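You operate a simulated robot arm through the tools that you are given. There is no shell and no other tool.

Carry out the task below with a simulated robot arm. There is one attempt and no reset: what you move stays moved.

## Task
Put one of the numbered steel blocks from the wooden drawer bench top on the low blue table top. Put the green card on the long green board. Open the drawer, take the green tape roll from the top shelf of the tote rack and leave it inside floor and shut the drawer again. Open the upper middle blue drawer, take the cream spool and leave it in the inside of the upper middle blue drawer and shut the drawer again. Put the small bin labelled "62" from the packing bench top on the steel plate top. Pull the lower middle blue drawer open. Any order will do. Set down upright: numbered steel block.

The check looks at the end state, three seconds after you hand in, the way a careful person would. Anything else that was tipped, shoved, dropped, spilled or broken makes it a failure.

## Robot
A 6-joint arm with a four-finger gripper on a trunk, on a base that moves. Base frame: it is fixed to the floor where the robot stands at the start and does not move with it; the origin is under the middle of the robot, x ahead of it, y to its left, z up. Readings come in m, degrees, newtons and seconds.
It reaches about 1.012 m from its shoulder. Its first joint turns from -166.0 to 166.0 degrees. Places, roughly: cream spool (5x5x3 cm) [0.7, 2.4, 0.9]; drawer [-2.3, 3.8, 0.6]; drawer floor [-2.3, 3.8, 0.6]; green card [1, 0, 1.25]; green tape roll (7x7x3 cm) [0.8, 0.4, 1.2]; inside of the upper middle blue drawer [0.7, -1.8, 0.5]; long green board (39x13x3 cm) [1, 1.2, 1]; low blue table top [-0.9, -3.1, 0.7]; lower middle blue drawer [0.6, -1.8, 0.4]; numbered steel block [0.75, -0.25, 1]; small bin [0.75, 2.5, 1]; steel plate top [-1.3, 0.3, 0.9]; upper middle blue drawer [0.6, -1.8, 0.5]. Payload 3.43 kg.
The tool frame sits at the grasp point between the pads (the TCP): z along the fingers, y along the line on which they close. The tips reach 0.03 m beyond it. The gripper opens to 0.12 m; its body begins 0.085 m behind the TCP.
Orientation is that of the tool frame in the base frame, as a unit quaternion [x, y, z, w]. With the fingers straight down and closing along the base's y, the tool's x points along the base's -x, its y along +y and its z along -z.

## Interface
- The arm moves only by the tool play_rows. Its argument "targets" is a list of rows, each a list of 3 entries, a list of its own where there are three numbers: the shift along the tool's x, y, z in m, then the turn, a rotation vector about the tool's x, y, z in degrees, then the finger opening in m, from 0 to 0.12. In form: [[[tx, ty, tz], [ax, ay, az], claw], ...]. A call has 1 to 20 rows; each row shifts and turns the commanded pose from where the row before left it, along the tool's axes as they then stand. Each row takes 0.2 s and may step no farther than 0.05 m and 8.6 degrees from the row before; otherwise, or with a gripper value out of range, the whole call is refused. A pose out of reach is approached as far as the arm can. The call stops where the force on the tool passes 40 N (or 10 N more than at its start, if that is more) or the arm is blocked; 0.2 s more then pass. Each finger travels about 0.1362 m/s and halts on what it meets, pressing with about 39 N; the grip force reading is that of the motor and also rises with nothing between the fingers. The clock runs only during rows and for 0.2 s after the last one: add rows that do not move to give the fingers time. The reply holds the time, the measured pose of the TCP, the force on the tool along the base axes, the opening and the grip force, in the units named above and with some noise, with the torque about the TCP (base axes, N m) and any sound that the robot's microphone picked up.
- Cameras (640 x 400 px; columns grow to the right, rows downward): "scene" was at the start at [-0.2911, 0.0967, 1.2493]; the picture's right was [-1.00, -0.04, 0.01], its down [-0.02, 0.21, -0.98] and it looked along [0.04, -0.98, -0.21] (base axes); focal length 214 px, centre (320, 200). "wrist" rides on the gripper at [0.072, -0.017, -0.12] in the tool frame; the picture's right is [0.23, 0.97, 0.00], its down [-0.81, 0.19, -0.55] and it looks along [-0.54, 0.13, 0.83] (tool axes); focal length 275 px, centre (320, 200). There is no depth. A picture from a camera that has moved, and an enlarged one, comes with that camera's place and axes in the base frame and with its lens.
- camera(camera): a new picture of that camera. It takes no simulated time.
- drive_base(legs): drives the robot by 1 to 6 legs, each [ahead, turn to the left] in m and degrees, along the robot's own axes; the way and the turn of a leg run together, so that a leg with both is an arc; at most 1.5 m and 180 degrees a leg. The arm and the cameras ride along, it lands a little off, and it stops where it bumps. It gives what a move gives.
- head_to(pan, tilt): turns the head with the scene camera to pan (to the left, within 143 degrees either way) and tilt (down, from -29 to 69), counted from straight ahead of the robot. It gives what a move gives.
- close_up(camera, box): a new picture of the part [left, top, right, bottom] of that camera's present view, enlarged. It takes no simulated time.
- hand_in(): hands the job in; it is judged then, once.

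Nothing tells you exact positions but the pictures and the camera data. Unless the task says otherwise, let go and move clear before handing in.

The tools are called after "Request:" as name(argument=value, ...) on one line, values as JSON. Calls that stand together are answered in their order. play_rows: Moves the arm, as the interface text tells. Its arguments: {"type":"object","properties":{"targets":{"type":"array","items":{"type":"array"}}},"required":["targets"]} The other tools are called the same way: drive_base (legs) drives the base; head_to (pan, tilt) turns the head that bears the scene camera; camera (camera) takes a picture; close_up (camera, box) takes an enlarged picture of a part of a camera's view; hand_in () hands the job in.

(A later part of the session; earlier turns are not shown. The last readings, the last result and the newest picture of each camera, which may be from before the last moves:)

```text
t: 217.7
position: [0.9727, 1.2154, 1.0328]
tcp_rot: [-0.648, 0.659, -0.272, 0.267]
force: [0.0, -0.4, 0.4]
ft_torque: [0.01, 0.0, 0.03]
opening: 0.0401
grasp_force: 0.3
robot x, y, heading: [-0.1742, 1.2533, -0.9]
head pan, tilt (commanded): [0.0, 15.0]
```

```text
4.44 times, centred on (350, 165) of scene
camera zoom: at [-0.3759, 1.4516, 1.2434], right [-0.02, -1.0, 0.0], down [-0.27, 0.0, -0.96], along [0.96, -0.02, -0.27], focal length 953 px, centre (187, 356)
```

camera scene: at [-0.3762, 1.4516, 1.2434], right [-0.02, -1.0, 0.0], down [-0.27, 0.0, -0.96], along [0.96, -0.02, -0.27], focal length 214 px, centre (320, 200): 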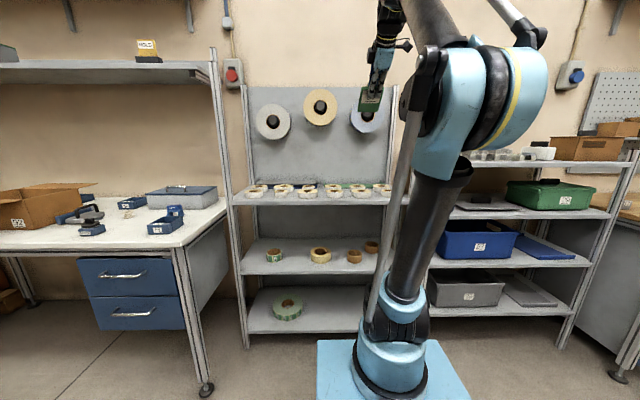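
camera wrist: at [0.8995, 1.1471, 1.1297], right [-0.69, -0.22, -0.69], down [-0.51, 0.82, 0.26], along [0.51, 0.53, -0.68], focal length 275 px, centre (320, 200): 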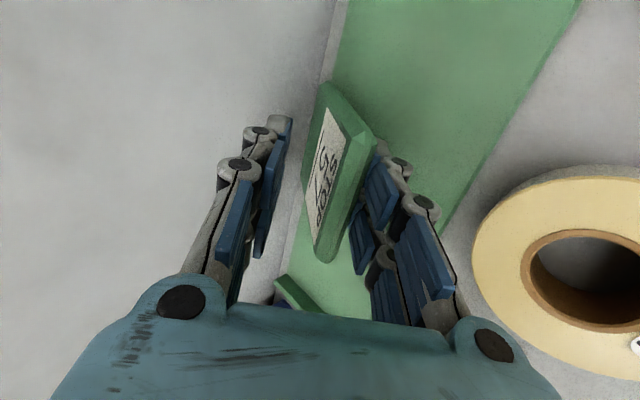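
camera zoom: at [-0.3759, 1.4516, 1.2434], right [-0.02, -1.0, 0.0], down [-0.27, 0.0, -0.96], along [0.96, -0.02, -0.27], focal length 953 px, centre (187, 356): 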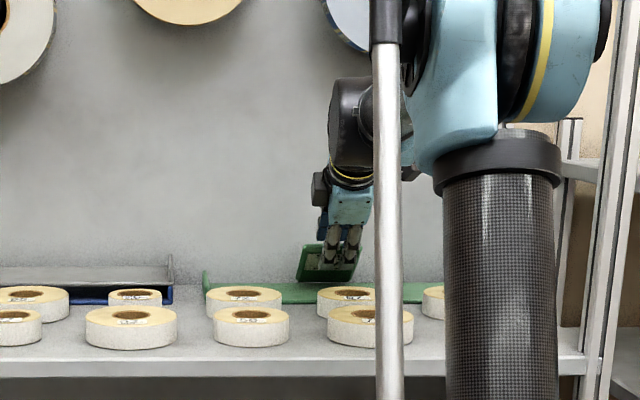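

The card leans on the lower finger with its lower edge at the back of the board. I open further to lay it flatter.

Request:
play_rows(targets=[[[0, 0, 0], [0, 0, 0], 0.05], [[0, 0, 0], [0, 0, 0], 0.06], [[0, 0, 0], [0, 0, 0], 0.065], [[0, 0, 0], [0, 0, 0], 0.065]])

Request:
camera(camera="wrist")

```text
t: 218.7
position: [0.974, 1.2163, 1.0317]
tcp_rot: [-0.648, 0.659, -0.273, 0.266]
force: [0.3, -0.4, -0.8]
ft_torque: [0.01, 0.02, -0.01]
opening: 0.0653
grasp_force: 0.0
robot x, y, heading: [-0.1786, 1.2608, -0.8]
head pan, tilt (commanded): [0.0, 15.0]
```

```text
taken
camera wrist: at [0.8995, 1.1471, 1.1296], right [-0.69, -0.22, -0.69], down [-0.51, 0.82, 0.26], along [0.51, 0.53, -0.68], focal length 275 px, centre (320, 200)
```

wrist: 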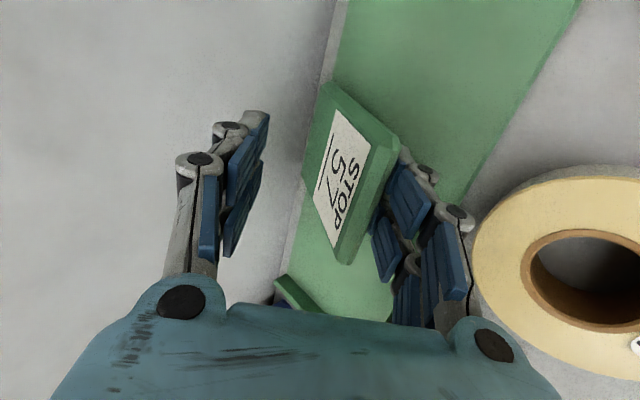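

The card now lies at a shallow angle with its far edge on the board. I withdraw the gripper slowly along its own axis (up and back).

Request:
play_rows(targets=[[[0, 0, -0.012], [0, 0, 0], 0.065], [[0, 0, -0.012], [0, 0, 0], 0.065], [[0, 0, -0.012], [0, 0, 0], 0.065], [[0, 0, -0.012], [0, 0, 0], 0.065], [[0, 0, -0.012], [0, 0, 0], 0.065], [[0, 0, 0], [0, 0, 0], 0.065]])

Request:
camera(camera="wrist")

```text
t: 220.1
position: [0.9309, 1.2171, 1.074]
tcp_rot: [-0.649, 0.659, -0.272, 0.266]
force: [0.4, -0.1, 0.7]
ft_torque: [-0.01, 0.01, 0.01]
opening: 0.0651
grasp_force: 0.1
robot x, y, heading: [-0.1762, 1.2571, -0.9]
head pan, tilt (commanded): [0.0, 15.0]
```

```text
taken
camera wrist: at [0.8566, 1.1487, 1.172], right [-0.69, -0.22, -0.69], down [-0.51, 0.82, 0.26], along [0.51, 0.53, -0.68], focal length 275 px, centre (320, 200)
```

wrist: 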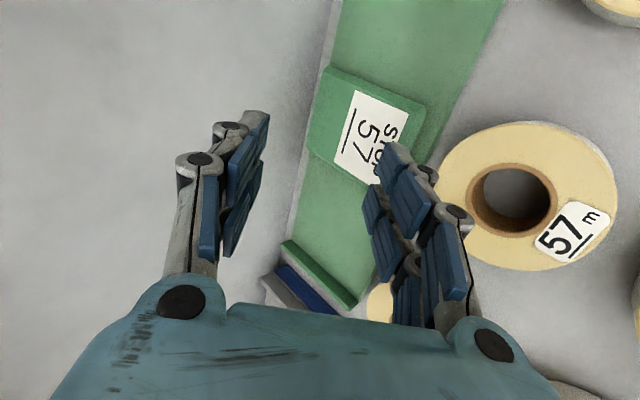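

The card has settled flat on the board. I retreat further and inspect.

Request:
play_rows(targets=[[[0, 0, -0.03], [0, 0, 0], 0.065], [[0, 0, -0.04], [0, 0, 0], 0.065], [[0, 0, -0.04], [0, 0, 0], 0.065], [[0, 0, -0.04], [0, 0, 0], 0.065], [[0, 0, -0.04], [0, 0, 0], 0.065], [[0, 0, -0.04], [0, 0, 0], 0.065], [[0, 0, 0], [0, 0, 0], 0.065]])

Request:
camera(camera="wrist")

Request:
close_up(camera="scene", box=[230, 100, 420, 220])

```text
t: 221.7
position: [0.7692, 1.2232, 1.236]
tcp_rot: [-0.648, 0.66, -0.273, 0.266]
force: [-0.4, 0.6, -0.5]
ft_torque: [0.0, 0.01, -0.01]
opening: 0.0652
grasp_force: 0.1
robot x, y, heading: [-0.1759, 1.2593, -1.0]
head pan, tilt (commanded): [0.0, 15.0]
```

```text
taken
camera wrist: at [0.6951, 1.1538, 1.3338], right [-0.69, -0.22, -0.69], down [-0.51, 0.82, 0.26], along [0.51, 0.53, -0.68], focal length 275 px, centre (320, 200)
```

wrist: 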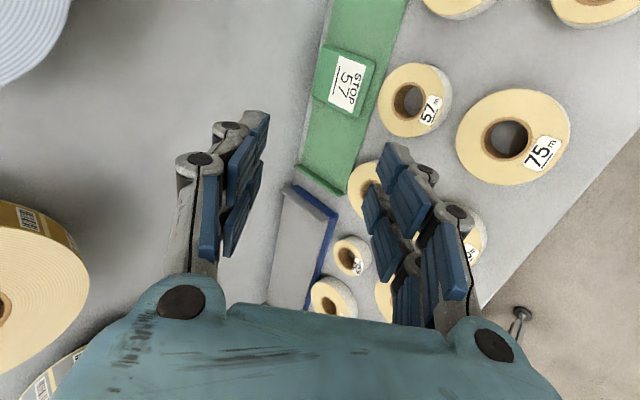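

```text
3.33 times, centred on (325, 160) of scene
camera zoom: at [-0.376, 1.4516, 1.2434], right [-0.02, -1.0, 0.0], down [-0.27, 0.0, -0.96], along [0.96, -0.02, -0.27], focal length 715 px, centre (303, 333)
```

zoom: 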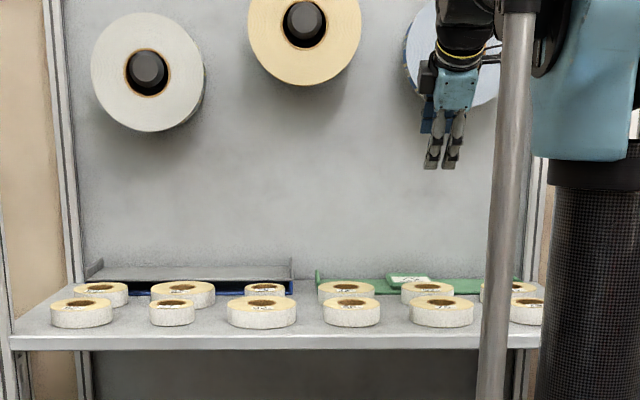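

The card lies flat and entirely on the green board. Next I retract the arm and return the tool to pointing down, then go to the packing bench for the cream spool.

Request:
play_rows(targets=[[[0, 0, -0.045], [0, 0, 0], 0.065], [[0, 0, -0.045], [0, 0, 0], 0.065], [[0, 0, -0.045], [0, 0, 0], 0.065], [[0, 0.03, -0.03], [0, 0, 0], 0.065], [[0, 0.03, -0.03], [0, 0, 0], 0.065], [[0, 0.03, -0.03], [0, 0, 0], 0.065], [[0, 0, 0], [-7.5, 0, 0], 0.065], [[0, 0, 0], [-7.5, 0, 0], 0.065], [[0, 0, 0], [-7.5, 0, 0], 0.065], [[0, 0, 0], [-7.5, 0, 0], 0.065], [[0, 0, 0], [-7.5, 0, 0], 0.065], [[0, 0, 0], [-7.5, 0, 0], 0.065], [[0, 0, 0], [0, 0, 0], 0.065]])

Request:
play_rows(targets=[[[0, 0, 0], [0, 0, 8.2], 0.065], [[0, 0, 0], [0, 0, 8.2], 0.065], [[0, 0, 0], [0, 0, 8.2], 0.065], [[0, 0, 0], [0, 0, 8.2], 0.065], [[0, 0, 0], [0, 0, 8.2], 0.065], [[0, 0, 0], [0, 0, 8.2], 0.065], [[0, 0, 0], [0, 0, 8.2], 0.065], [[0, 0, 0], [0, 0, 8.2], 0.065], [[0, 0, 0], [0, 0, 8.2], 0.065], [[0, 0, 0], [0, 0, 8.2], 0.065], [[0, 0, 0], [0, 0, 8.2], 0.065], [[0, 0, 0], [0, 0, 0], 0.065]])

Request:
camera(camera="wrist")

```text
t: 224.5
position: [0.5466, 1.2242, 1.3342]
tcp_rot: [-0.701, 0.713, 0.001, -0.002]
force: [0.1, 0.4, -0.9]
ft_torque: [0.02, -0.01, 0.0]
opening: 0.0653
grasp_force: 0.1
robot x, y, heading: [-0.174, 1.2561, -1.0]
head pan, tilt (commanded): [0.0, 15.0]
```

```text
t: 227.1
position: [0.5459, 1.2252, 1.3323]
tcp_rot: [0.011, 1.0, -0.002, -0.002]
force: [-0.8, -0.1, 0.1]
ft_torque: [0.02, -0.02, -0.02]
opening: 0.0653
grasp_force: 0.1
robot x, y, heading: [-0.1775, 1.2592, -0.9]
head pan, tilt (commanded): [0.0, 15.0]
```

```text
taken
camera wrist: at [0.4756, 1.2101, 1.4543], right [-0.21, 0.98, 0.0], down [0.82, 0.17, 0.55], along [0.54, 0.11, -0.83], focal length 275 px, centre (320, 200)
```

wrist: 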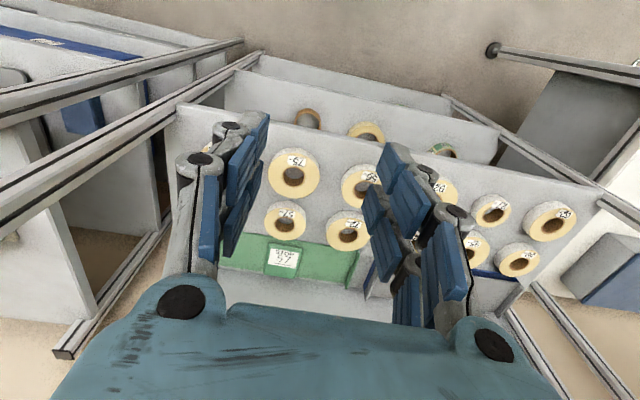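

Before heading to the packing bench (which has an overhead shelf), I retract and lower the arm to z≈1.1, then drive there.

Request:
play_rows(targets=[[[0.04, 0, 0.01], [0, 0, 0], 0.065], [[0.04, 0, 0.02], [0, 0, 0], 0.065], [[0.04, 0, 0.03], [0, 0, 0], 0.065], [[0.03, 0, 0.035], [0, 0, 0], 0.065], [[0.03, 0, 0.035], [0, 0, 0], 0.065], [[0.02, 0, 0.04], [0, 0, 0], 0.065], [[0.02, 0, 0.04], [0, 0, 0], 0.065], [[0, 0, 0], [0, 0, 0], 0.065]])

Request:
drive_base(legs=[[-0.08, 0], [0, 91], [1.1, 0], [0, -90]])

Request:
head_to(pan=5, tilt=20)

Request:
camera(camera="scene")

Request:
camera(camera="wrist")

```text
t: 228.9
position: [0.3271, 1.2277, 1.1213]
tcp_rot: [0.012, 1.0, -0.001, -0.002]
force: [-0.4, 0.0, 0.5]
ft_torque: [0.01, 0.01, -0.02]
opening: 0.0649
grasp_force: 0.0
robot x, y, heading: [-0.175, 1.2563, -1.0]
head pan, tilt (commanded): [0.0, 15.0]
```

```text
t: 244.1
position: [0.2321, 2.3593, 1.1228]
tcp_rot: [-0.006, 1.0, -0.001, -0.001]
force: [0.2, 0.9, 0.3]
ft_torque: [0.02, 0.0, 0.0]
opening: 0.0649
grasp_force: 0.1
robot x, y, heading: [-0.2723, 2.3809, 1.1]
head pan, tilt (commanded): [0.0, 15.0]
```

```text
t: 244.8
position: [0.2189, 2.3608, 1.1297]
tcp_rot: [-0.006, 1.0, -0.001, 0.004]
force: [-0.4, 1.2, -0.2]
ft_torque: [0.01, -0.02, 0.01]
opening: 0.0651
grasp_force: 0.2
robot x, y, heading: [-0.2733, 2.3842, 0.8]
head pan, tilt (commanded): [5.0, 20.0]
```

```text
taken
camera scene: at [-0.4781, 2.5782, 1.2353], right [0.1, -0.99, 0.0], down [-0.35, -0.04, -0.94], along [0.93, 0.1, -0.35], focal length 214 px, centre (320, 200)
```

scene: 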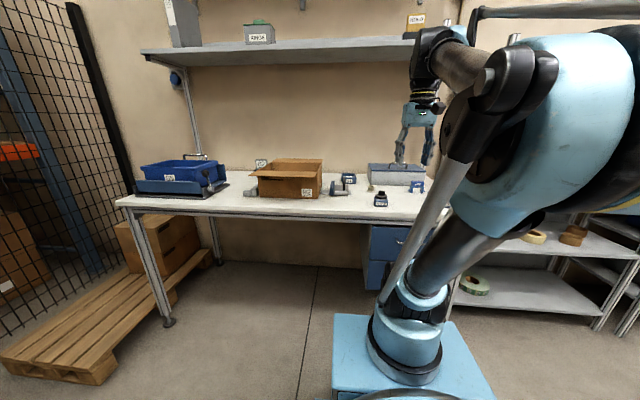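

```text
taken
camera wrist: at [0.147, 2.3443, 1.2488], right [-0.24, 0.97, 0.0], down [0.8, 0.2, 0.56], along [0.54, 0.13, -0.83], focal length 275 px, centre (320, 200)
```

wrist: 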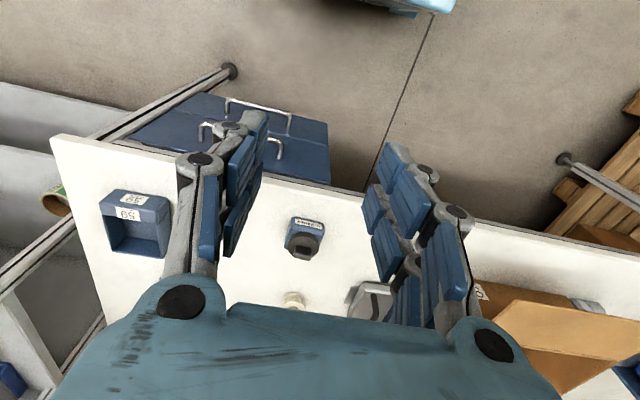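

The spool is on the packing bench at about [0.64,2.41]; an overhead shelf starts near z≈1.47. I move the gripper forward and a bit lower to look at it.

Request:
play_rows(targets=[[[-0.04, 0, 0.015], [0, 0, 0], 0.09], [[-0.04, 0, 0.015], [0, 0, 0], 0.09], [[-0.04, 0, 0.015], [0, 0, 0], 0.09], [[-0.04, 0, 0.015], [0, 0, 0], 0.09], [[-0.04, 0, 0.01], [0, 0, 0], 0.09], [[-0.04, 0, 0.01], [0, 0, 0], 0.09], [[0, 0, 0], [0, 0, 0], 0.09]])

Request:
camera(camera="wrist")

Request:
camera(camera="scene")

```text
t: 246.4
position: [0.459, 2.3615, 1.0509]
tcp_rot: [-0.005, 1.0, -0.001, 0.005]
force: [-0.3, -0.2, 0.2]
ft_torque: [-0.02, -0.01, 0.0]
opening: 0.0899
grasp_force: 0.1
robot x, y, heading: [-0.2745, 2.3831, 0.9]
head pan, tilt (commanded): [5.0, 20.0]
```

```text
taken
camera wrist: at [0.3868, 2.3464, 1.1713], right [-0.24, 0.97, 0.0], down [0.8, 0.2, 0.56], along [0.54, 0.13, -0.83], focal length 275 px, centre (320, 200)
```

wrist: 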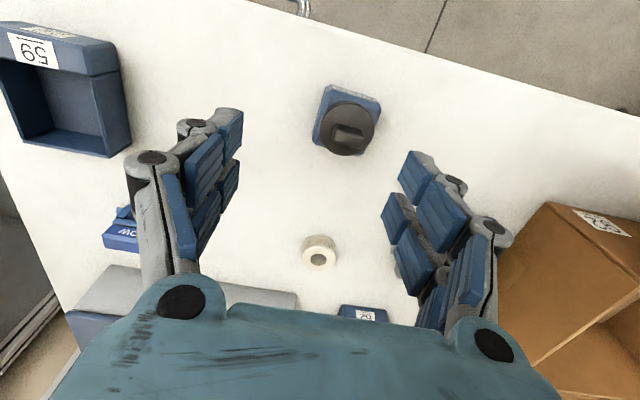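

```text
taken
camera scene: at [-0.4781, 2.5783, 1.2353], right [0.1, -0.99, 0.0], down [-0.35, -0.04, -0.94], along [0.93, 0.1, -0.35], focal length 214 px, centre (320, 200)
```

scene: 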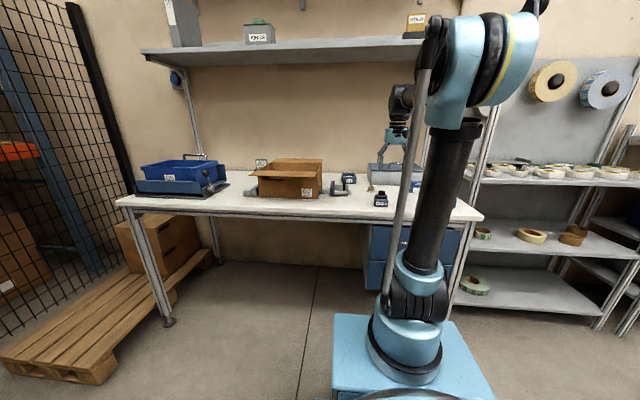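

The spool lies flat (hole up) near [0.646,2.41]. I take close-ups to refine its position and height.

Request:
close_up(camera="wrist", box=[260, 200, 400, 330])

Request:
close_up(camera="scene", box=[320, 150, 440, 230])

```text
3.08 times, centred on (330, 265) of wrist
camera zoom: at [0.3868, 2.3464, 1.1713], right [-0.24, 0.97, 0.0], down [0.8, 0.2, 0.56], along [0.54, 0.13, -0.83], focal length 847 px, centre (289, 0)
```

zoom: 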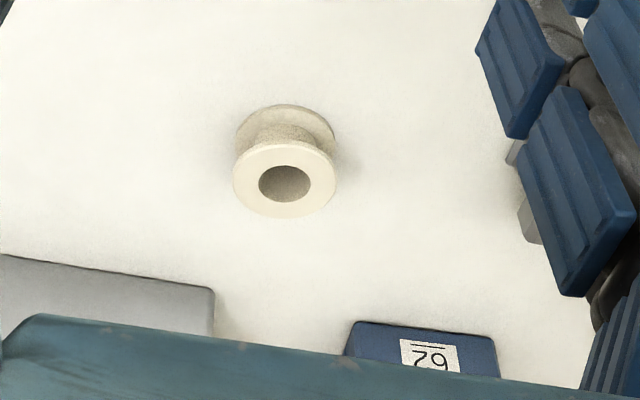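

```text
5.00 times, centred on (380, 190) of scene
camera zoom: at [-0.4781, 2.5783, 1.2353], right [0.1, -0.99, 0.0], down [-0.35, -0.04, -0.94], along [0.93, 0.1, -0.35], focal length 1072 px, centre (20, 250)
```

zoom: 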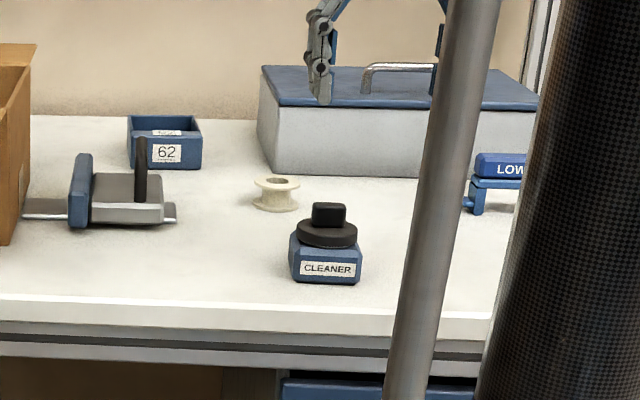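

The spool's top flange is at [0.663,2.414,0.895], on a bench top at z≈0.865. I move over it and lower with the fingers at 9 cm.

Request:
play_rows(targets=[[[-0.041, 0.0105, 0.0], [0, 0, 0], 0.09], [[-0.041, 0.0105, 0.0], [0, 0, 0], 0.09], [[-0.041, 0.0105, 0.0], [0, 0, 0], 0.09], [[-0.041, 0.0105, 0.0], [0, 0, 0], 0.09], [[-0.04, 0.0105, 0.01], [0, 0, 0], 0.09], [[0, 0, 0.035], [0, 0, 0], 0.09], [[0, 0, 0.035], [0, 0, 0], 0.09], [[0, 0, 0], [0, 0, 0], 0.09]])

Request:
camera(camera="wrist")

Request:
close_up(camera="scene", box=[320, 130, 440, 230])

```text
t: 248.2
position: [0.6618, 2.4157, 0.9728]
tcp_rot: [-0.005, 1.0, 0.0, 0.004]
force: [-0.3, -1.0, 0.8]
ft_torque: [0.01, 0.02, -0.01]
opening: 0.09
grasp_force: 0.1
robot x, y, heading: [-0.268, 2.3814, 1.1]
head pan, tilt (commanded): [5.0, 20.0]
```

```text
taken
camera wrist: at [0.5908, 2.3993, 1.0934], right [-0.24, 0.97, 0.0], down [0.8, 0.2, 0.56], along [0.54, 0.13, -0.83], focal length 275 px, centre (320, 200)
```

wrist: 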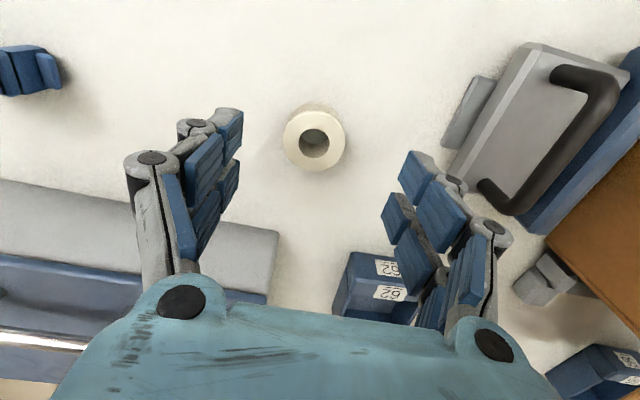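

```text
4.00 times, centred on (380, 180) of scene
camera zoom: at [-0.4779, 2.5783, 1.2353], right [0.1, -0.99, 0.0], down [-0.35, -0.04, -0.94], along [0.93, 0.1, -0.35], focal length 858 px, centre (80, 280)
```

zoom: 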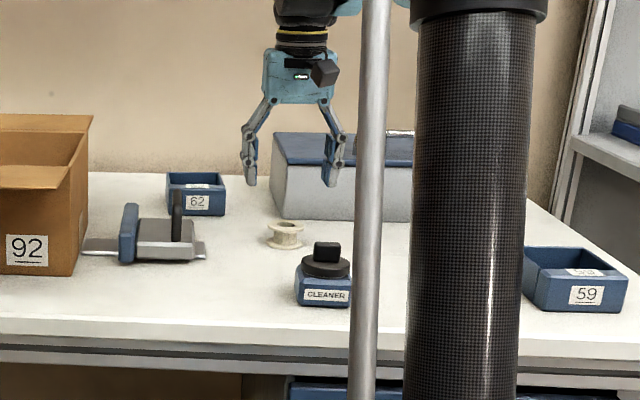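

The spool is centred between the fingers. I descend to z≈0.90 and close.

Request:
play_rows(targets=[[[-0.002, -0.002, 0.03], [0, 0, 0], 0.09], [[0, 0, 0.025], [0, 0, 0], 0.09], [[0, 0, 0.015], [0, 0, 0], 0.09], [[0, 0, 0], [0, 0, 0], 0.09]])

Request:
camera(camera="wrist")

Request:
close_up(camera="scene", box=[320, 130, 440, 230])

```text
t: 249.2
position: [0.6665, 2.4142, 0.9027]
tcp_rot: [-0.005, 1.0, -0.002, 0.004]
force: [-0.2, -0.3, -0.3]
ft_torque: [0.03, 0.01, -0.02]
opening: 0.0901
grasp_force: 0.1
robot x, y, heading: [-0.2747, 2.3852, 0.7]
head pan, tilt (commanded): [5.0, 20.0]
```

```text
taken
camera wrist: at [0.5949, 2.3981, 1.0224], right [-0.24, 0.97, 0.0], down [0.8, 0.2, 0.56], along [0.54, 0.13, -0.83], focal length 275 px, centre (320, 200)
```

wrist: 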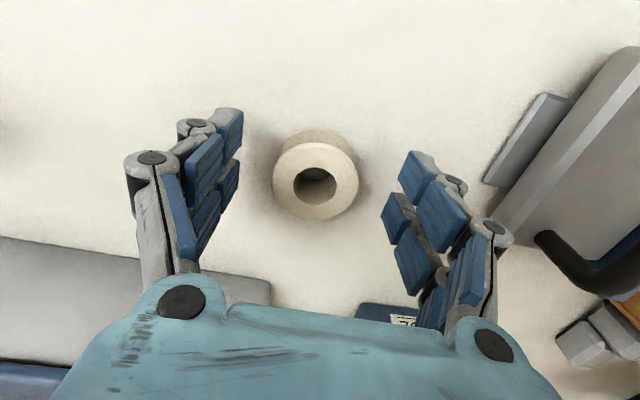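

```text
4.00 times, centred on (380, 180) of scene
camera zoom: at [-0.4779, 2.5783, 1.2353], right [0.1, -0.99, 0.0], down [-0.35, -0.04, -0.94], along [0.93, 0.1, -0.35], focal length 858 px, centre (80, 280)
```

zoom: 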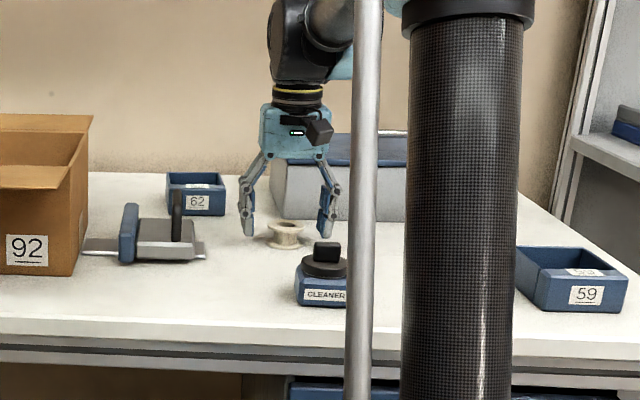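

Well centred, with the tips about 1 cm above the bench. I lower 4 mm and close on the spool.

Request:
play_rows(targets=[[[0, -0.001, 0.004], [0, 0, 0], 0.09], [[0, 0, 0], [0, 0, 0], 0.07], [[0, 0, 0], [0, 0, 0], 0.055], [[0, 0, 0], [0, 0, 0], 0.04], [[0, 0, 0], [0, 0, 0], 0.035], [[0, 0, 0], [0, 0, 0], 0.035]])

Request:
camera(camera="wrist")

```text
t: 250.6
position: [0.6658, 2.4142, 0.8973]
tcp_rot: [-0.005, 1.0, -0.002, 0.004]
force: [0.2, -0.2, 3.1]
ft_torque: [-0.04, -0.03, 0.0]
opening: 0.047
grasp_force: 39.1
robot x, y, heading: [-0.2704, 2.384, 0.9]
head pan, tilt (commanded): [5.0, 20.0]
```

```text
taken
camera wrist: at [0.5946, 2.3978, 1.0184], right [-0.24, 0.97, 0.0], down [0.8, 0.2, 0.56], along [0.54, 0.13, -0.83], focal length 275 px, centre (320, 200)
```

wrist: 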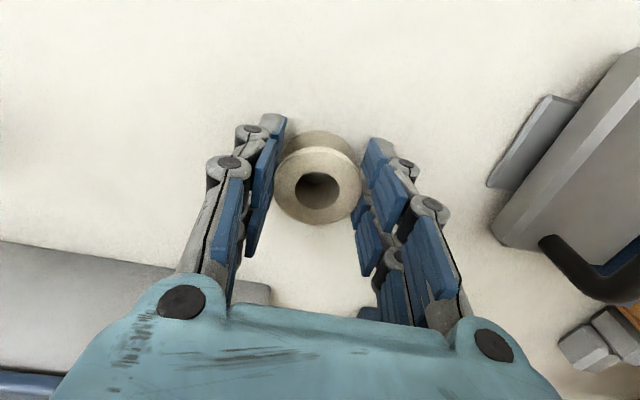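

The spool is gripped (4.7 cm). I lift it and retract the arm.

Request:
play_rows(targets=[[[0, 0, -0.02], [0, 0, 0], 0.035], [[0, 0, -0.03], [0, 0, 0], 0.035], [[0, 0, -0.04], [0, 0, 0], 0.035], [[0, 0, -0.04], [0, 0, 0], 0.035], [[0.02, 0, -0.03], [0, 0, 0], 0.035], [[0.04, 0, 0], [0, 0, 0], 0.035], [[0.045, 0, 0], [0, 0, 0], 0.035], [[0.045, 0, 0], [0, 0, 0], 0.035], [[0.045, 0, 0], [0, 0, 0], 0.035], [[0.045, 0, 0], [0, 0, 0], 0.035], [[0.045, 0, -0.02], [0, 0, 0], 0.035], [[0.045, 0, -0.02], [0, 0, 0], 0.035], [[0.045, 0, -0.02], [0, 0, 0], 0.035], [[0, 0, 0], [0, 0, 0], 0.035]])

Request:
camera(camera="wrist")

Request:
camera(camera="scene")

```text
t: 253.6
position: [0.2882, 2.411, 1.1136]
tcp_rot: [-0.005, 1.0, -0.001, 0.005]
force: [0.2, 0.4, 0.3]
ft_torque: [0.0, -0.02, 0.01]
opening: 0.0472
grasp_force: 39.0
robot x, y, heading: [-0.2722, 2.3861, 1.0]
head pan, tilt (commanded): [5.0, 20.0]
```

```text
taken
camera wrist: at [0.217, 2.3946, 1.2346], right [-0.24, 0.97, 0.0], down [0.8, 0.2, 0.56], along [0.54, 0.13, -0.83], focal length 275 px, centre (320, 200)
```

wrist: 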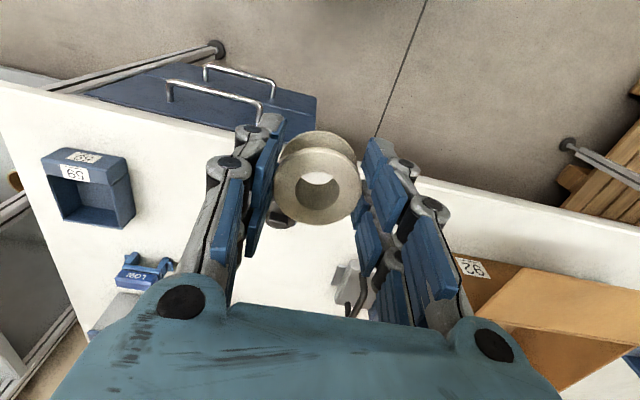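

```text
taken
camera scene: at [-0.4781, 2.5783, 1.2352], right [0.1, -0.99, 0.0], down [-0.35, -0.04, -0.94], along [0.93, 0.1, -0.35], focal length 214 px, centre (320, 200)
```

scene: 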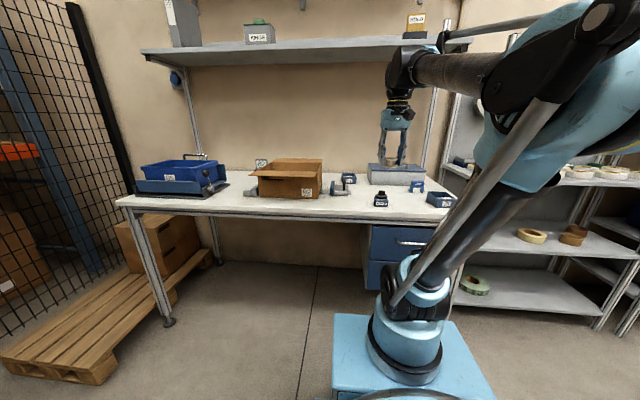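

The spool is held securely. I drive back to the blue drawers along the open aisle.

Request:
drive_base(legs=[[0, -92.7], [1.5, 0], [1.5, 0], [1.18, 0]])

Request:
head_to(pan=60, tilt=30)

Request:
camera(camera="scene")

```text
t: 278.1
position: [-0.3747, -2.2983, 1.1135]
tcp_rot: [0.711, 0.703, -0.004, 0.003]
force: [0.7, -0.5, -0.1]
ft_torque: [0.0, 0.01, 0.02]
opening: 0.0469
grasp_force: 39.0
robot x, y, heading: [-0.3861, -1.7366, -90.4]
head pan, tilt (commanded): [5.0, 20.0]
```

```text
t: 279.4
position: [-0.3761, -2.285, 1.1208]
tcp_rot: [0.712, 0.702, -0.008, 0.008]
force: [0.2, 0.4, -0.8]
ft_torque: [0.0, 0.02, 0.02]
opening: 0.0468
grasp_force: 39.0
robot x, y, heading: [-0.3906, -1.7354, -90.5]
head pan, tilt (commanded): [60.0, 30.0]
```

```text
taken
camera scene: at [-0.1193, -1.4903, 1.2198], right [-0.51, -0.86, -0.01], down [-0.43, 0.27, -0.86], along [0.75, -0.43, -0.51], focal length 214 px, centre (320, 200)
```

scene: 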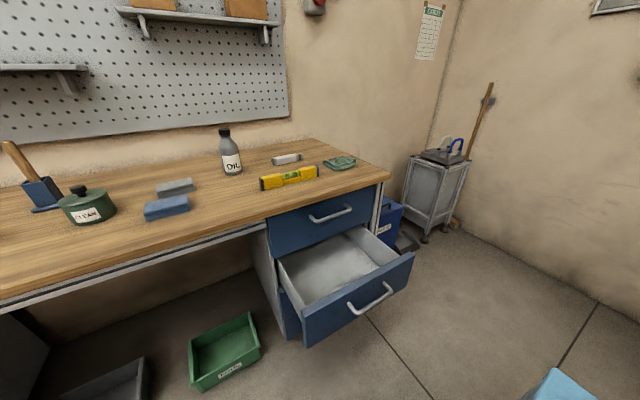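

I have a clear view into the open, empty drawer. I turn to face it.

Request:
drive_base(legs=[[0, 90]])

Request:
head_to(pan=0, tilt=35)

Request:
camera(camera="scene")

Request:
camera(camera="wrist")

```text
t: 284.1
position: [0.1598, -1.7167, 1.12]
tcp_rot: [0.001, 1.0, -0.001, 0.011]
force: [0.1, -0.2, -0.5]
ft_torque: [0.0, -0.05, 0.02]
opening: 0.0472
grasp_force: 39.3
robot x, y, heading: [-0.388, -1.7452, 0.1]
head pan, tilt (commanded): [60.0, 30.0]
```

```text
t: 285.4
position: [0.1462, -1.7162, 1.1272]
tcp_rot: [0.0, 1.0, -0.001, 0.017]
force: [-0.7, -0.6, -0.8]
ft_torque: [0.0, 0.02, 0.0]
opening: 0.047
grasp_force: 39.0
robot x, y, heading: [-0.3878, -1.7497, 0.1]
head pan, tilt (commanded): [0.0, 35.0]
```

```text
taken
camera scene: at [-0.5967, -1.5563, 1.2115], right [0.0, -1.0, 0.0], down [-0.58, 0.0, -0.81], along [0.81, 0.0, -0.58], focal length 214 px, centre (320, 200)
```

scene: 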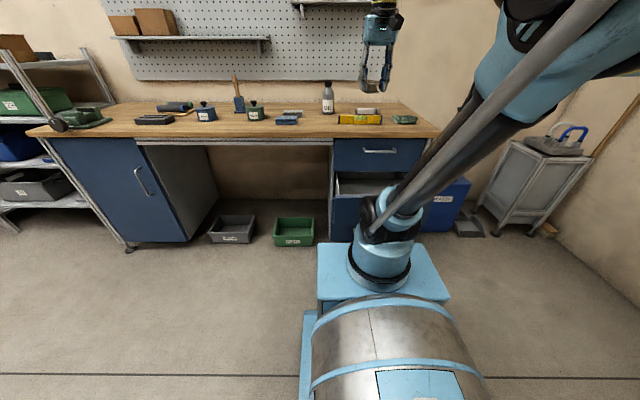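

```text
taken
camera wrist: at [0.0717, -1.7312, 1.2455], right [-0.23, 0.97, -0.01], down [0.79, 0.19, 0.58], along [0.57, 0.13, -0.82], focal length 275 px, centre (320, 200)
```

wrist: 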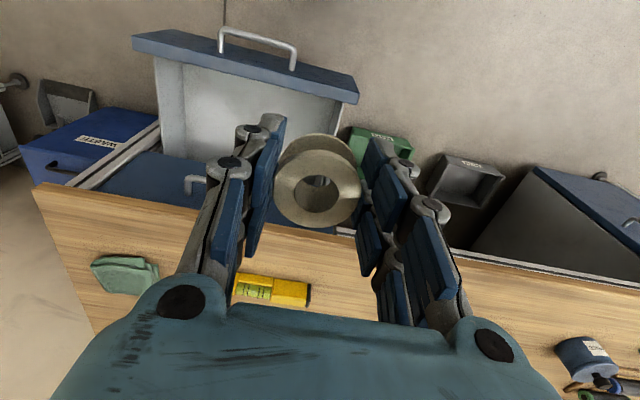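

The front camera of the gripper would sit close to the drawer front, so I level the tool and yaw it 90° (fingers closing front-to-back), then move over the middle of the open drawer.

Request:
play_rows(targets=[[[0, 0, 0], [0, 1.95, 0], 0.035], [[0, 0, 0], [0, 0, -8.2], 0.035], [[0, 0, 0], [0, 0, -8.2], 0.035], [[0, 0, 0], [0, 0, -8.2], 0.035], [[0, 0, 0], [0, 0, -8.2], 0.035], [[0, 0, 0], [0, 0, -8.2], 0.035], [[0, 0, 0], [0, 0, -8.2], 0.035], [[0, 0, 0], [0, 0, -8.2], 0.035], [[0, 0, 0], [0, 0, -8.2], 0.035], [[0, 0, 0], [0, 0, -8.2], 0.035], [[0, 0, 0], [0, 0, -8.2], 0.035], [[0, 0, 0], [0, 0, -8], 0.035], [[0.025, -0.03, 0], [0, 0, 0], 0.035], [[0.025, -0.03, 0], [0, 0, 0], 0.035], [[0.025, -0.03, 0], [0, 0, 0], 0.035], [[0.025, -0.03, 0], [0, 0, 0], 0.035], [[0.024, -0.03, 0], [0, 0, 0], 0.035], [[0, 0, 0], [0, 0, 0], 0.035]])

Request:
camera(camera="wrist")

```text
t: 289.2
position: [0.2976, -1.8413, 1.1276]
tcp_rot: [-0.706, 0.708, -0.001, 0.0]
force: [-0.3, -0.3, 0.3]
ft_torque: [0.0, -0.01, 0.02]
opening: 0.047
grasp_force: 39.5
robot x, y, heading: [-0.3873, -1.7435, 0.1]
head pan, tilt (commanded): [0.0, 35.0]
```

```text
taken
camera wrist: at [0.3154, -1.9108, 1.2487], right [-0.97, -0.23, 0.0], down [-0.19, 0.81, 0.55], along [-0.13, 0.54, -0.83], focal length 275 px, centre (320, 200)
```

wrist: 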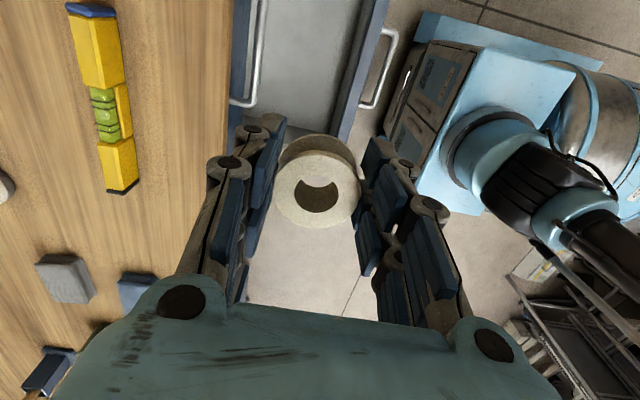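

The spool hangs centred above the drawer opening. I shift 6 mm away from the drawer front and descend in stages.

Request:
play_rows(targets=[[[0, -0.006, 0.03], [0, 0, 0], 0.035], [[0, 0, 0.042], [0, 0, 0], 0.035], [[0, 0, 0.042], [0, 0, 0], 0.035], [[0, 0, 0.042], [0, 0, 0], 0.035], [[0, 0, 0.042], [0, 0, 0], 0.035], [[0, 0, 0.042], [0, 0, 0], 0.035], [[0, 0, 0.042], [0, 0, 0], 0.035], [[0, 0, 0.042], [0, 0, 0], 0.035], [[0, 0, 0.042], [0, 0, 0], 0.035], [[0, 0, 0.042], [0, 0, 0], 0.035], [[0, 0, 0], [0, 0, 0], 0.035]])

Request:
camera(camera="wrist")

Request:
close_up(camera="scene", box=[290, 80, 470, 240])

```text
t: 291.6
position: [0.3038, -1.84, 0.7201]
tcp_rot: [-0.707, 0.708, 0.0, -0.001]
force: [0.8, 1.3, 0.1]
ft_torque: [0.02, 0.01, -0.02]
opening: 0.0471
grasp_force: 39.0
robot x, y, heading: [-0.3857, -1.7446, -0.1]
head pan, tilt (commanded): [0.0, 35.0]
```

```text
taken
camera wrist: at [0.3204, -1.9101, 0.8407], right [-0.97, -0.23, 0.0], down [-0.19, 0.81, 0.55], along [-0.13, 0.54, -0.83], focal length 275 px, centre (320, 200)
```

wrist: 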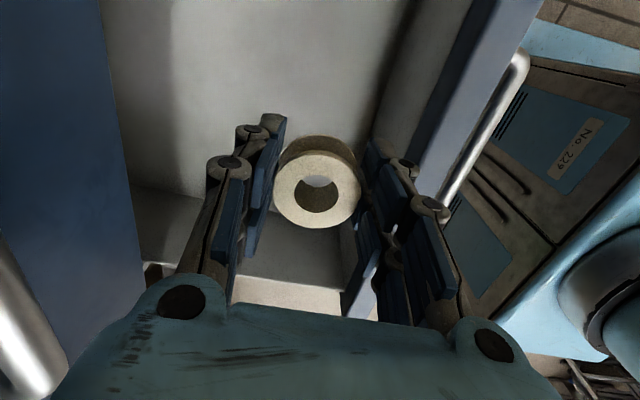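

```text
2.50 times, centred on (380, 160) of scene
camera zoom: at [-0.5966, -1.5564, 1.2115], right [0.0, -1.0, 0.0], down [-0.58, 0.0, -0.81], along [0.81, 0.0, -0.58], focal length 536 px, centre (170, 300)
```

zoom: 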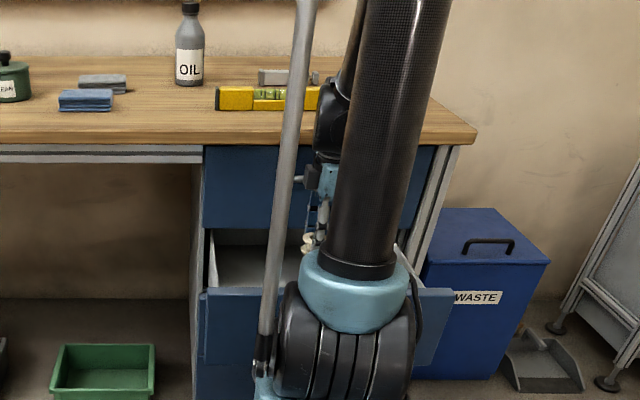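

The spool is inside the drawer opening; the floor seems to be at z≈0.53. I descend further to just above it.

Request:
play_rows(targets=[[[0, 0, 0.035], [0, 0, 0], 0.035], [[0, 0, 0.035], [0, 0, 0], 0.035], [[0, 0, 0.03], [0, 0, 0], 0.035], [[0, 0, 0.03], [0, 0, 0], 0.035], [[0, 0, 0], [0, 0, 0], 0.035]])

Request:
camera(camera="wrist")

```text
t: 292.8
position: [0.3014, -1.8412, 0.589]
tcp_rot: [-0.707, 0.708, 0.0, -0.001]
force: [-0.3, 0.6, -0.1]
ft_torque: [0.04, -0.03, 0.02]
opening: 0.0467
grasp_force: 38.8
robot x, y, heading: [-0.3892, -1.7434, 0.1]
head pan, tilt (commanded): [0.0, 35.0]
```

```text
taken
camera wrist: at [0.3194, -1.9104, 0.7095], right [-0.97, -0.23, 0.0], down [-0.19, 0.81, 0.55], along [-0.13, 0.54, -0.83], focal length 275 px, centre (320, 200)
```

wrist: 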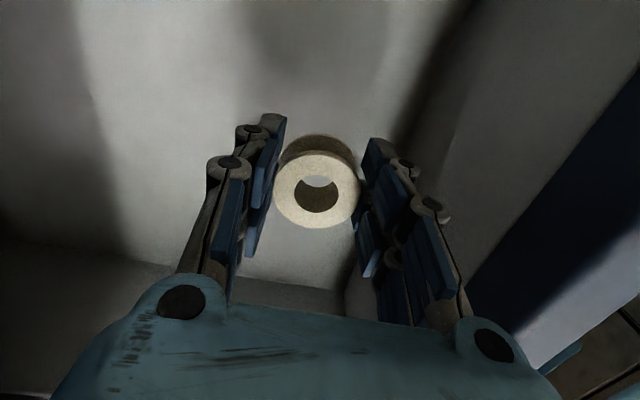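

I continue in small steps until the spool touches the drawer floor.

Request:
play_rows(targets=[[[0, 0, 0.008], [0, 0, 0], 0.035], [[0, 0, 0.008], [0, 0, 0], 0.035], [[0, 0, 0], [0, 0, 0], 0.035]])

Request:
play_rows(targets=[[[0, 0, 0.006], [0, 0, 0], 0.035], [[0, 0, 0.005], [0, 0, 0], 0.035], [[0, 0, 0], [0, 0, 0], 0.035]])

Request:
camera(camera="wrist")

```text
t: 293.6
position: [0.3032, -1.8401, 0.5744]
tcp_rot: [-0.706, 0.708, 0.0, -0.001]
force: [-0.1, -0.6, -0.5]
ft_torque: [0.01, 0.01, 0.03]
opening: 0.047
grasp_force: 39.3
robot x, y, heading: [-0.3886, -1.7434, 0.0]
head pan, tilt (commanded): [0.0, 35.0]
```

```text
t: 294.4
position: [0.3069, -1.8426, 0.5714]
tcp_rot: [-0.707, 0.708, 0.0, -0.001]
force: [0.7, -0.3, -0.7]
ft_torque: [-0.02, -0.01, 0.0]
opening: 0.0473
grasp_force: 38.8
out of reach, approached as far as the arm can: row 1, 2
robot x, y, heading: [-0.3847, -1.7494, 0.0]
head pan, tilt (commanded): [0.0, 35.0]
```

```text
taken
camera wrist: at [0.3252, -1.912, 0.692], right [-0.97, -0.23, 0.0], down [-0.19, 0.81, 0.55], along [-0.13, 0.54, -0.83], focal length 275 px, centre (320, 200)
```

wrist: 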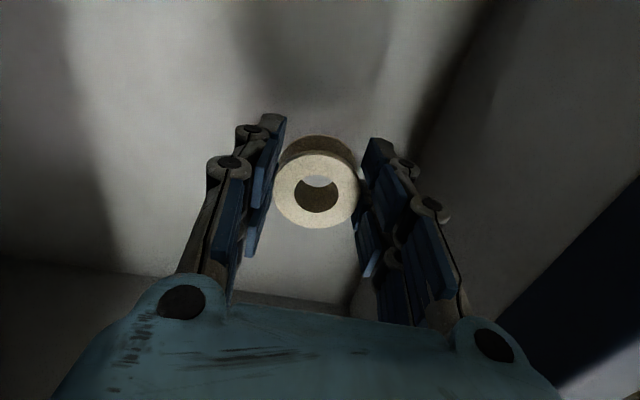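

The arm is again at its near limit, with the spool 1–2 cm above the floor. I zoom in to judge the remaining height.

Request:
close_up(camera="wrist", box=[220, 90, 420, 310])

Request:
close_up(camera="wrist", box=[100, 220, 460, 400])

```text
1.82 times, centred on (320, 200) of wrist
camera zoom: at [0.3252, -1.912, 0.692], right [-0.97, -0.23, 0.0], down [-0.19, 0.81, 0.55], along [-0.13, 0.54, -0.83], focal length 500 px, centre (320, 200)
```

zoom: 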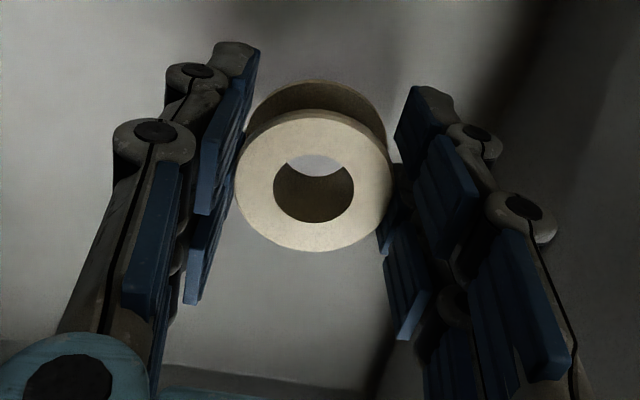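

```text
1.78 times, centred on (280, 310) of wrist
camera zoom: at [0.3252, -1.912, 0.692], right [-0.97, -0.23, 0.0], down [-0.19, 0.81, 0.55], along [-0.13, 0.54, -0.83], focal length 489 px, centre (391, 4)
```

zoom: 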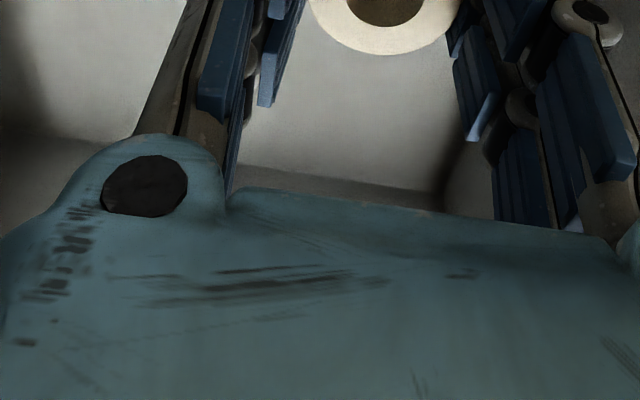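

The floor is around z≈0.505, so 3 cm remain. I lift out, back the base up 10 cm for arm room, and come back in.

Request:
play_rows(targets=[[[0, 0.002, -0.03], [0, 0, 0], 0.035], [[0, 0, -0.04], [0, 0, 0], 0.035], [[0, 0, -0.04], [0, 0, 0], 0.035], [[0, 0, -0.04], [0, 0, 0], 0.035], [[0, 0, -0.04], [0, 0, 0], 0.035], [[0, 0, -0.04], [0, 0, 0], 0.035], [[0, 0, 0], [0, 0, 0], 0.035]])

Request:
drive_base(legs=[[-0.1, 0]])

```text
t: 296.0
position: [0.3052, -1.8422, 0.8006]
tcp_rot: [-0.706, 0.708, 0.0, -0.001]
force: [-0.2, 0.3, -0.3]
ft_torque: [0.0, -0.01, 0.0]
opening: 0.0468
grasp_force: 39.0
robot x, y, heading: [-0.39, -1.7409, 0.2]
head pan, tilt (commanded): [0.0, 35.0]
```

```text
t: 297.2
position: [0.2074, -1.8407, 0.8002]
tcp_rot: [0.707, -0.707, 0.001, 0.001]
force: [-0.2, -0.3, -0.9]
ft_torque: [-0.01, 0.02, -0.03]
opening: 0.0473
grasp_force: 39.1
robot x, y, heading: [-0.4843, -1.7492, 0.2]
head pan, tilt (commanded): [0.0, 35.0]
```

I move forward over the drawer again and descend.

Request:
play_rows(targets=[[[0, -0.033, 0], [0, 0, 0], 0.035], [[0, -0.033, 0], [0, 0, 0], 0.035], [[0, -0.031, 0], [0, 0, 0], 0.035], [[0, 0, 0.035], [0, 0, 0], 0.035], [[0, 0, 0.04], [0, 0, 0], 0.035], [[0, 0, 0.04], [0, 0, 0], 0.035], [[0, 0, 0.04], [0, 0, 0], 0.035], [[0, 0, 0.04], [0, 0, 0], 0.035], [[0, 0, 0.025], [0, 0, 0], 0.035], [[0, 0, 0.02], [0, 0, 0], 0.035], [[0, 0, 0], [0, 0, 0], 0.035]])

Request:
camera(camera="wrist")

```text
t: 299.6
position: [0.2947, -1.8423, 0.5681]
tcp_rot: [0.707, -0.707, 0.005, -0.003]
force: [0.3, -0.1, -1.1]
ft_torque: [0.01, 0.0, 0.05]
opening: 0.0471
grasp_force: 39.5
robot x, y, heading: [-0.4859, -1.7483, 0.1]
head pan, tilt (commanded): [0.0, 35.0]
```

```text
taken
camera wrist: at [0.3117, -1.9124, 0.6893], right [-0.97, -0.23, -0.01], down [-0.2, 0.81, 0.55], along [-0.12, 0.54, -0.84], focal length 275 px, centre (320, 200)
```

wrist: 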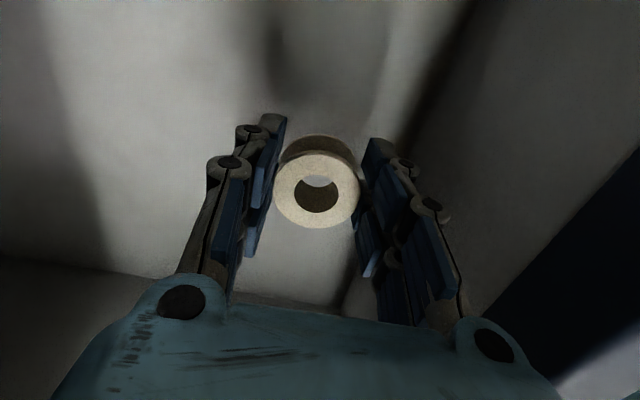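

I continue lowering in small steps.

Request:
play_rows(targets=[[[0, -0.004, 0.01], [0, 0, 0], 0.035], [[0, 0, 0.008], [0, 0, 0], 0.035], [[0, 0, 0], [0, 0, 0], 0.035]])

Request:
play_rows(targets=[[[0, 0, 0.005], [0, 0, 0], 0.035], [[0, 0, 0.004], [0, 0, 0], 0.035], [[0, 0, 0], [0, 0, 0], 0.035]])

```text
t: 300.4
position: [0.3005, -1.8413, 0.5512]
tcp_rot: [0.707, -0.707, 0.005, -0.004]
force: [-0.4, 0.2, -0.7]
ft_torque: [-0.01, -0.01, -0.03]
opening: 0.0471
grasp_force: 39.0
robot x, y, heading: [-0.4866, -1.7449, 0.3]
head pan, tilt (commanded): [0.0, 35.0]
```

```text
t: 301.2
position: [0.3001, -1.8435, 0.542]
tcp_rot: [-0.707, 0.707, -0.004, 0.003]
force: [-0.6, 0.3, 0.2]
ft_torque: [0.0, -0.01, 0.03]
opening: 0.0471
grasp_force: 38.8
robot x, y, heading: [-0.4882, -1.7458, 0.3]
head pan, tilt (commanded): [0.0, 35.0]
```

Request:
play_rows(targets=[[[0, 0, 0.004], [0, 0, 0], 0.035], [[0, 0, 0.003], [0, 0, 0], 0.035], [[0, 0, 0], [0, 0, 0], 0.035]])

Request:
play_rows(targets=[[[0, 0, 0.003], [0, 0, 0], 0.035], [[0, 0, 0.003], [0, 0, 0], 0.035], [[0, 0, 0], [0, 0, 0], 0.035]])

Request:
camera(camera="wrist")

```text
t: 302.0
position: [0.3017, -1.8426, 0.5352]
tcp_rot: [-0.707, 0.707, -0.005, 0.004]
force: [0.3, 0.7, 0.3]
ft_torque: [0.01, 0.01, -0.03]
opening: 0.0472
grasp_force: 39.1
robot x, y, heading: [-0.4862, -1.7476, 0.5]
head pan, tilt (commanded): [0.0, 35.0]
```

```text
t: 302.8
position: [0.2998, -1.8419, 0.5306]
tcp_rot: [0.708, -0.707, 0.005, -0.004]
force: [-0.8, 3.9, 29.8]
ft_torque: [0.77, -0.15, 0.03]
opening: 0.0473
grasp_force: 38.4
robot x, y, heading: [-0.4831, -1.7447, 0.1]
head pan, tilt (commanded): [0.0, 35.0]
```

```text
taken
camera wrist: at [0.3172, -1.9126, 0.651], right [-0.97, -0.23, -0.01], down [-0.2, 0.81, 0.55], along [-0.12, 0.54, -0.84], focal length 275 px, centre (320, 200)
```

wrist: 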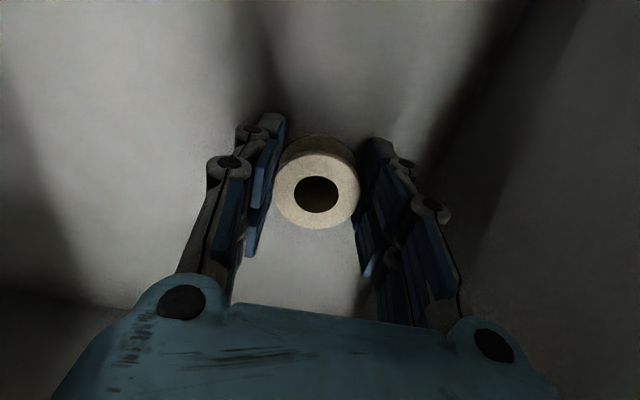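

The spool touches the drawer floor (30 N). I relieve the pressure and release it.

Request:
play_rows(targets=[[[0, 0, -0.003], [0, 0, 0], 0.035], [[0, 0, 0], [0, 0, 0], 0.05], [[0, 0, 0], [0, 0, 0], 0.06], [[0, 0, 0], [0, 0, 0], 0.07], [[0, 0, 0], [0, 0, 0], 0.07]])

Request:
camera(camera="wrist")

```text
t: 304.0
position: [0.3018, -1.8437, 0.5334]
tcp_rot: [-0.707, 0.708, -0.005, 0.004]
force: [-0.2, -0.9, 0.4]
ft_torque: [0.02, -0.03, -0.01]
opening: 0.0699
grasp_force: 0.0
robot x, y, heading: [-0.4886, -1.7489, 0.3]
head pan, tilt (commanded): [0.0, 35.0]
```

```text
taken
camera wrist: at [0.3183, -1.9129, 0.6533], right [-0.97, -0.23, -0.01], down [-0.2, 0.81, 0.55], along [-0.12, 0.54, -0.84], focal length 275 px, centre (320, 200)
```

wrist: 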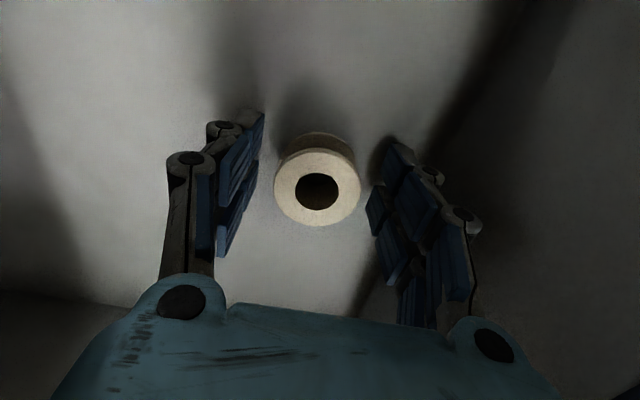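

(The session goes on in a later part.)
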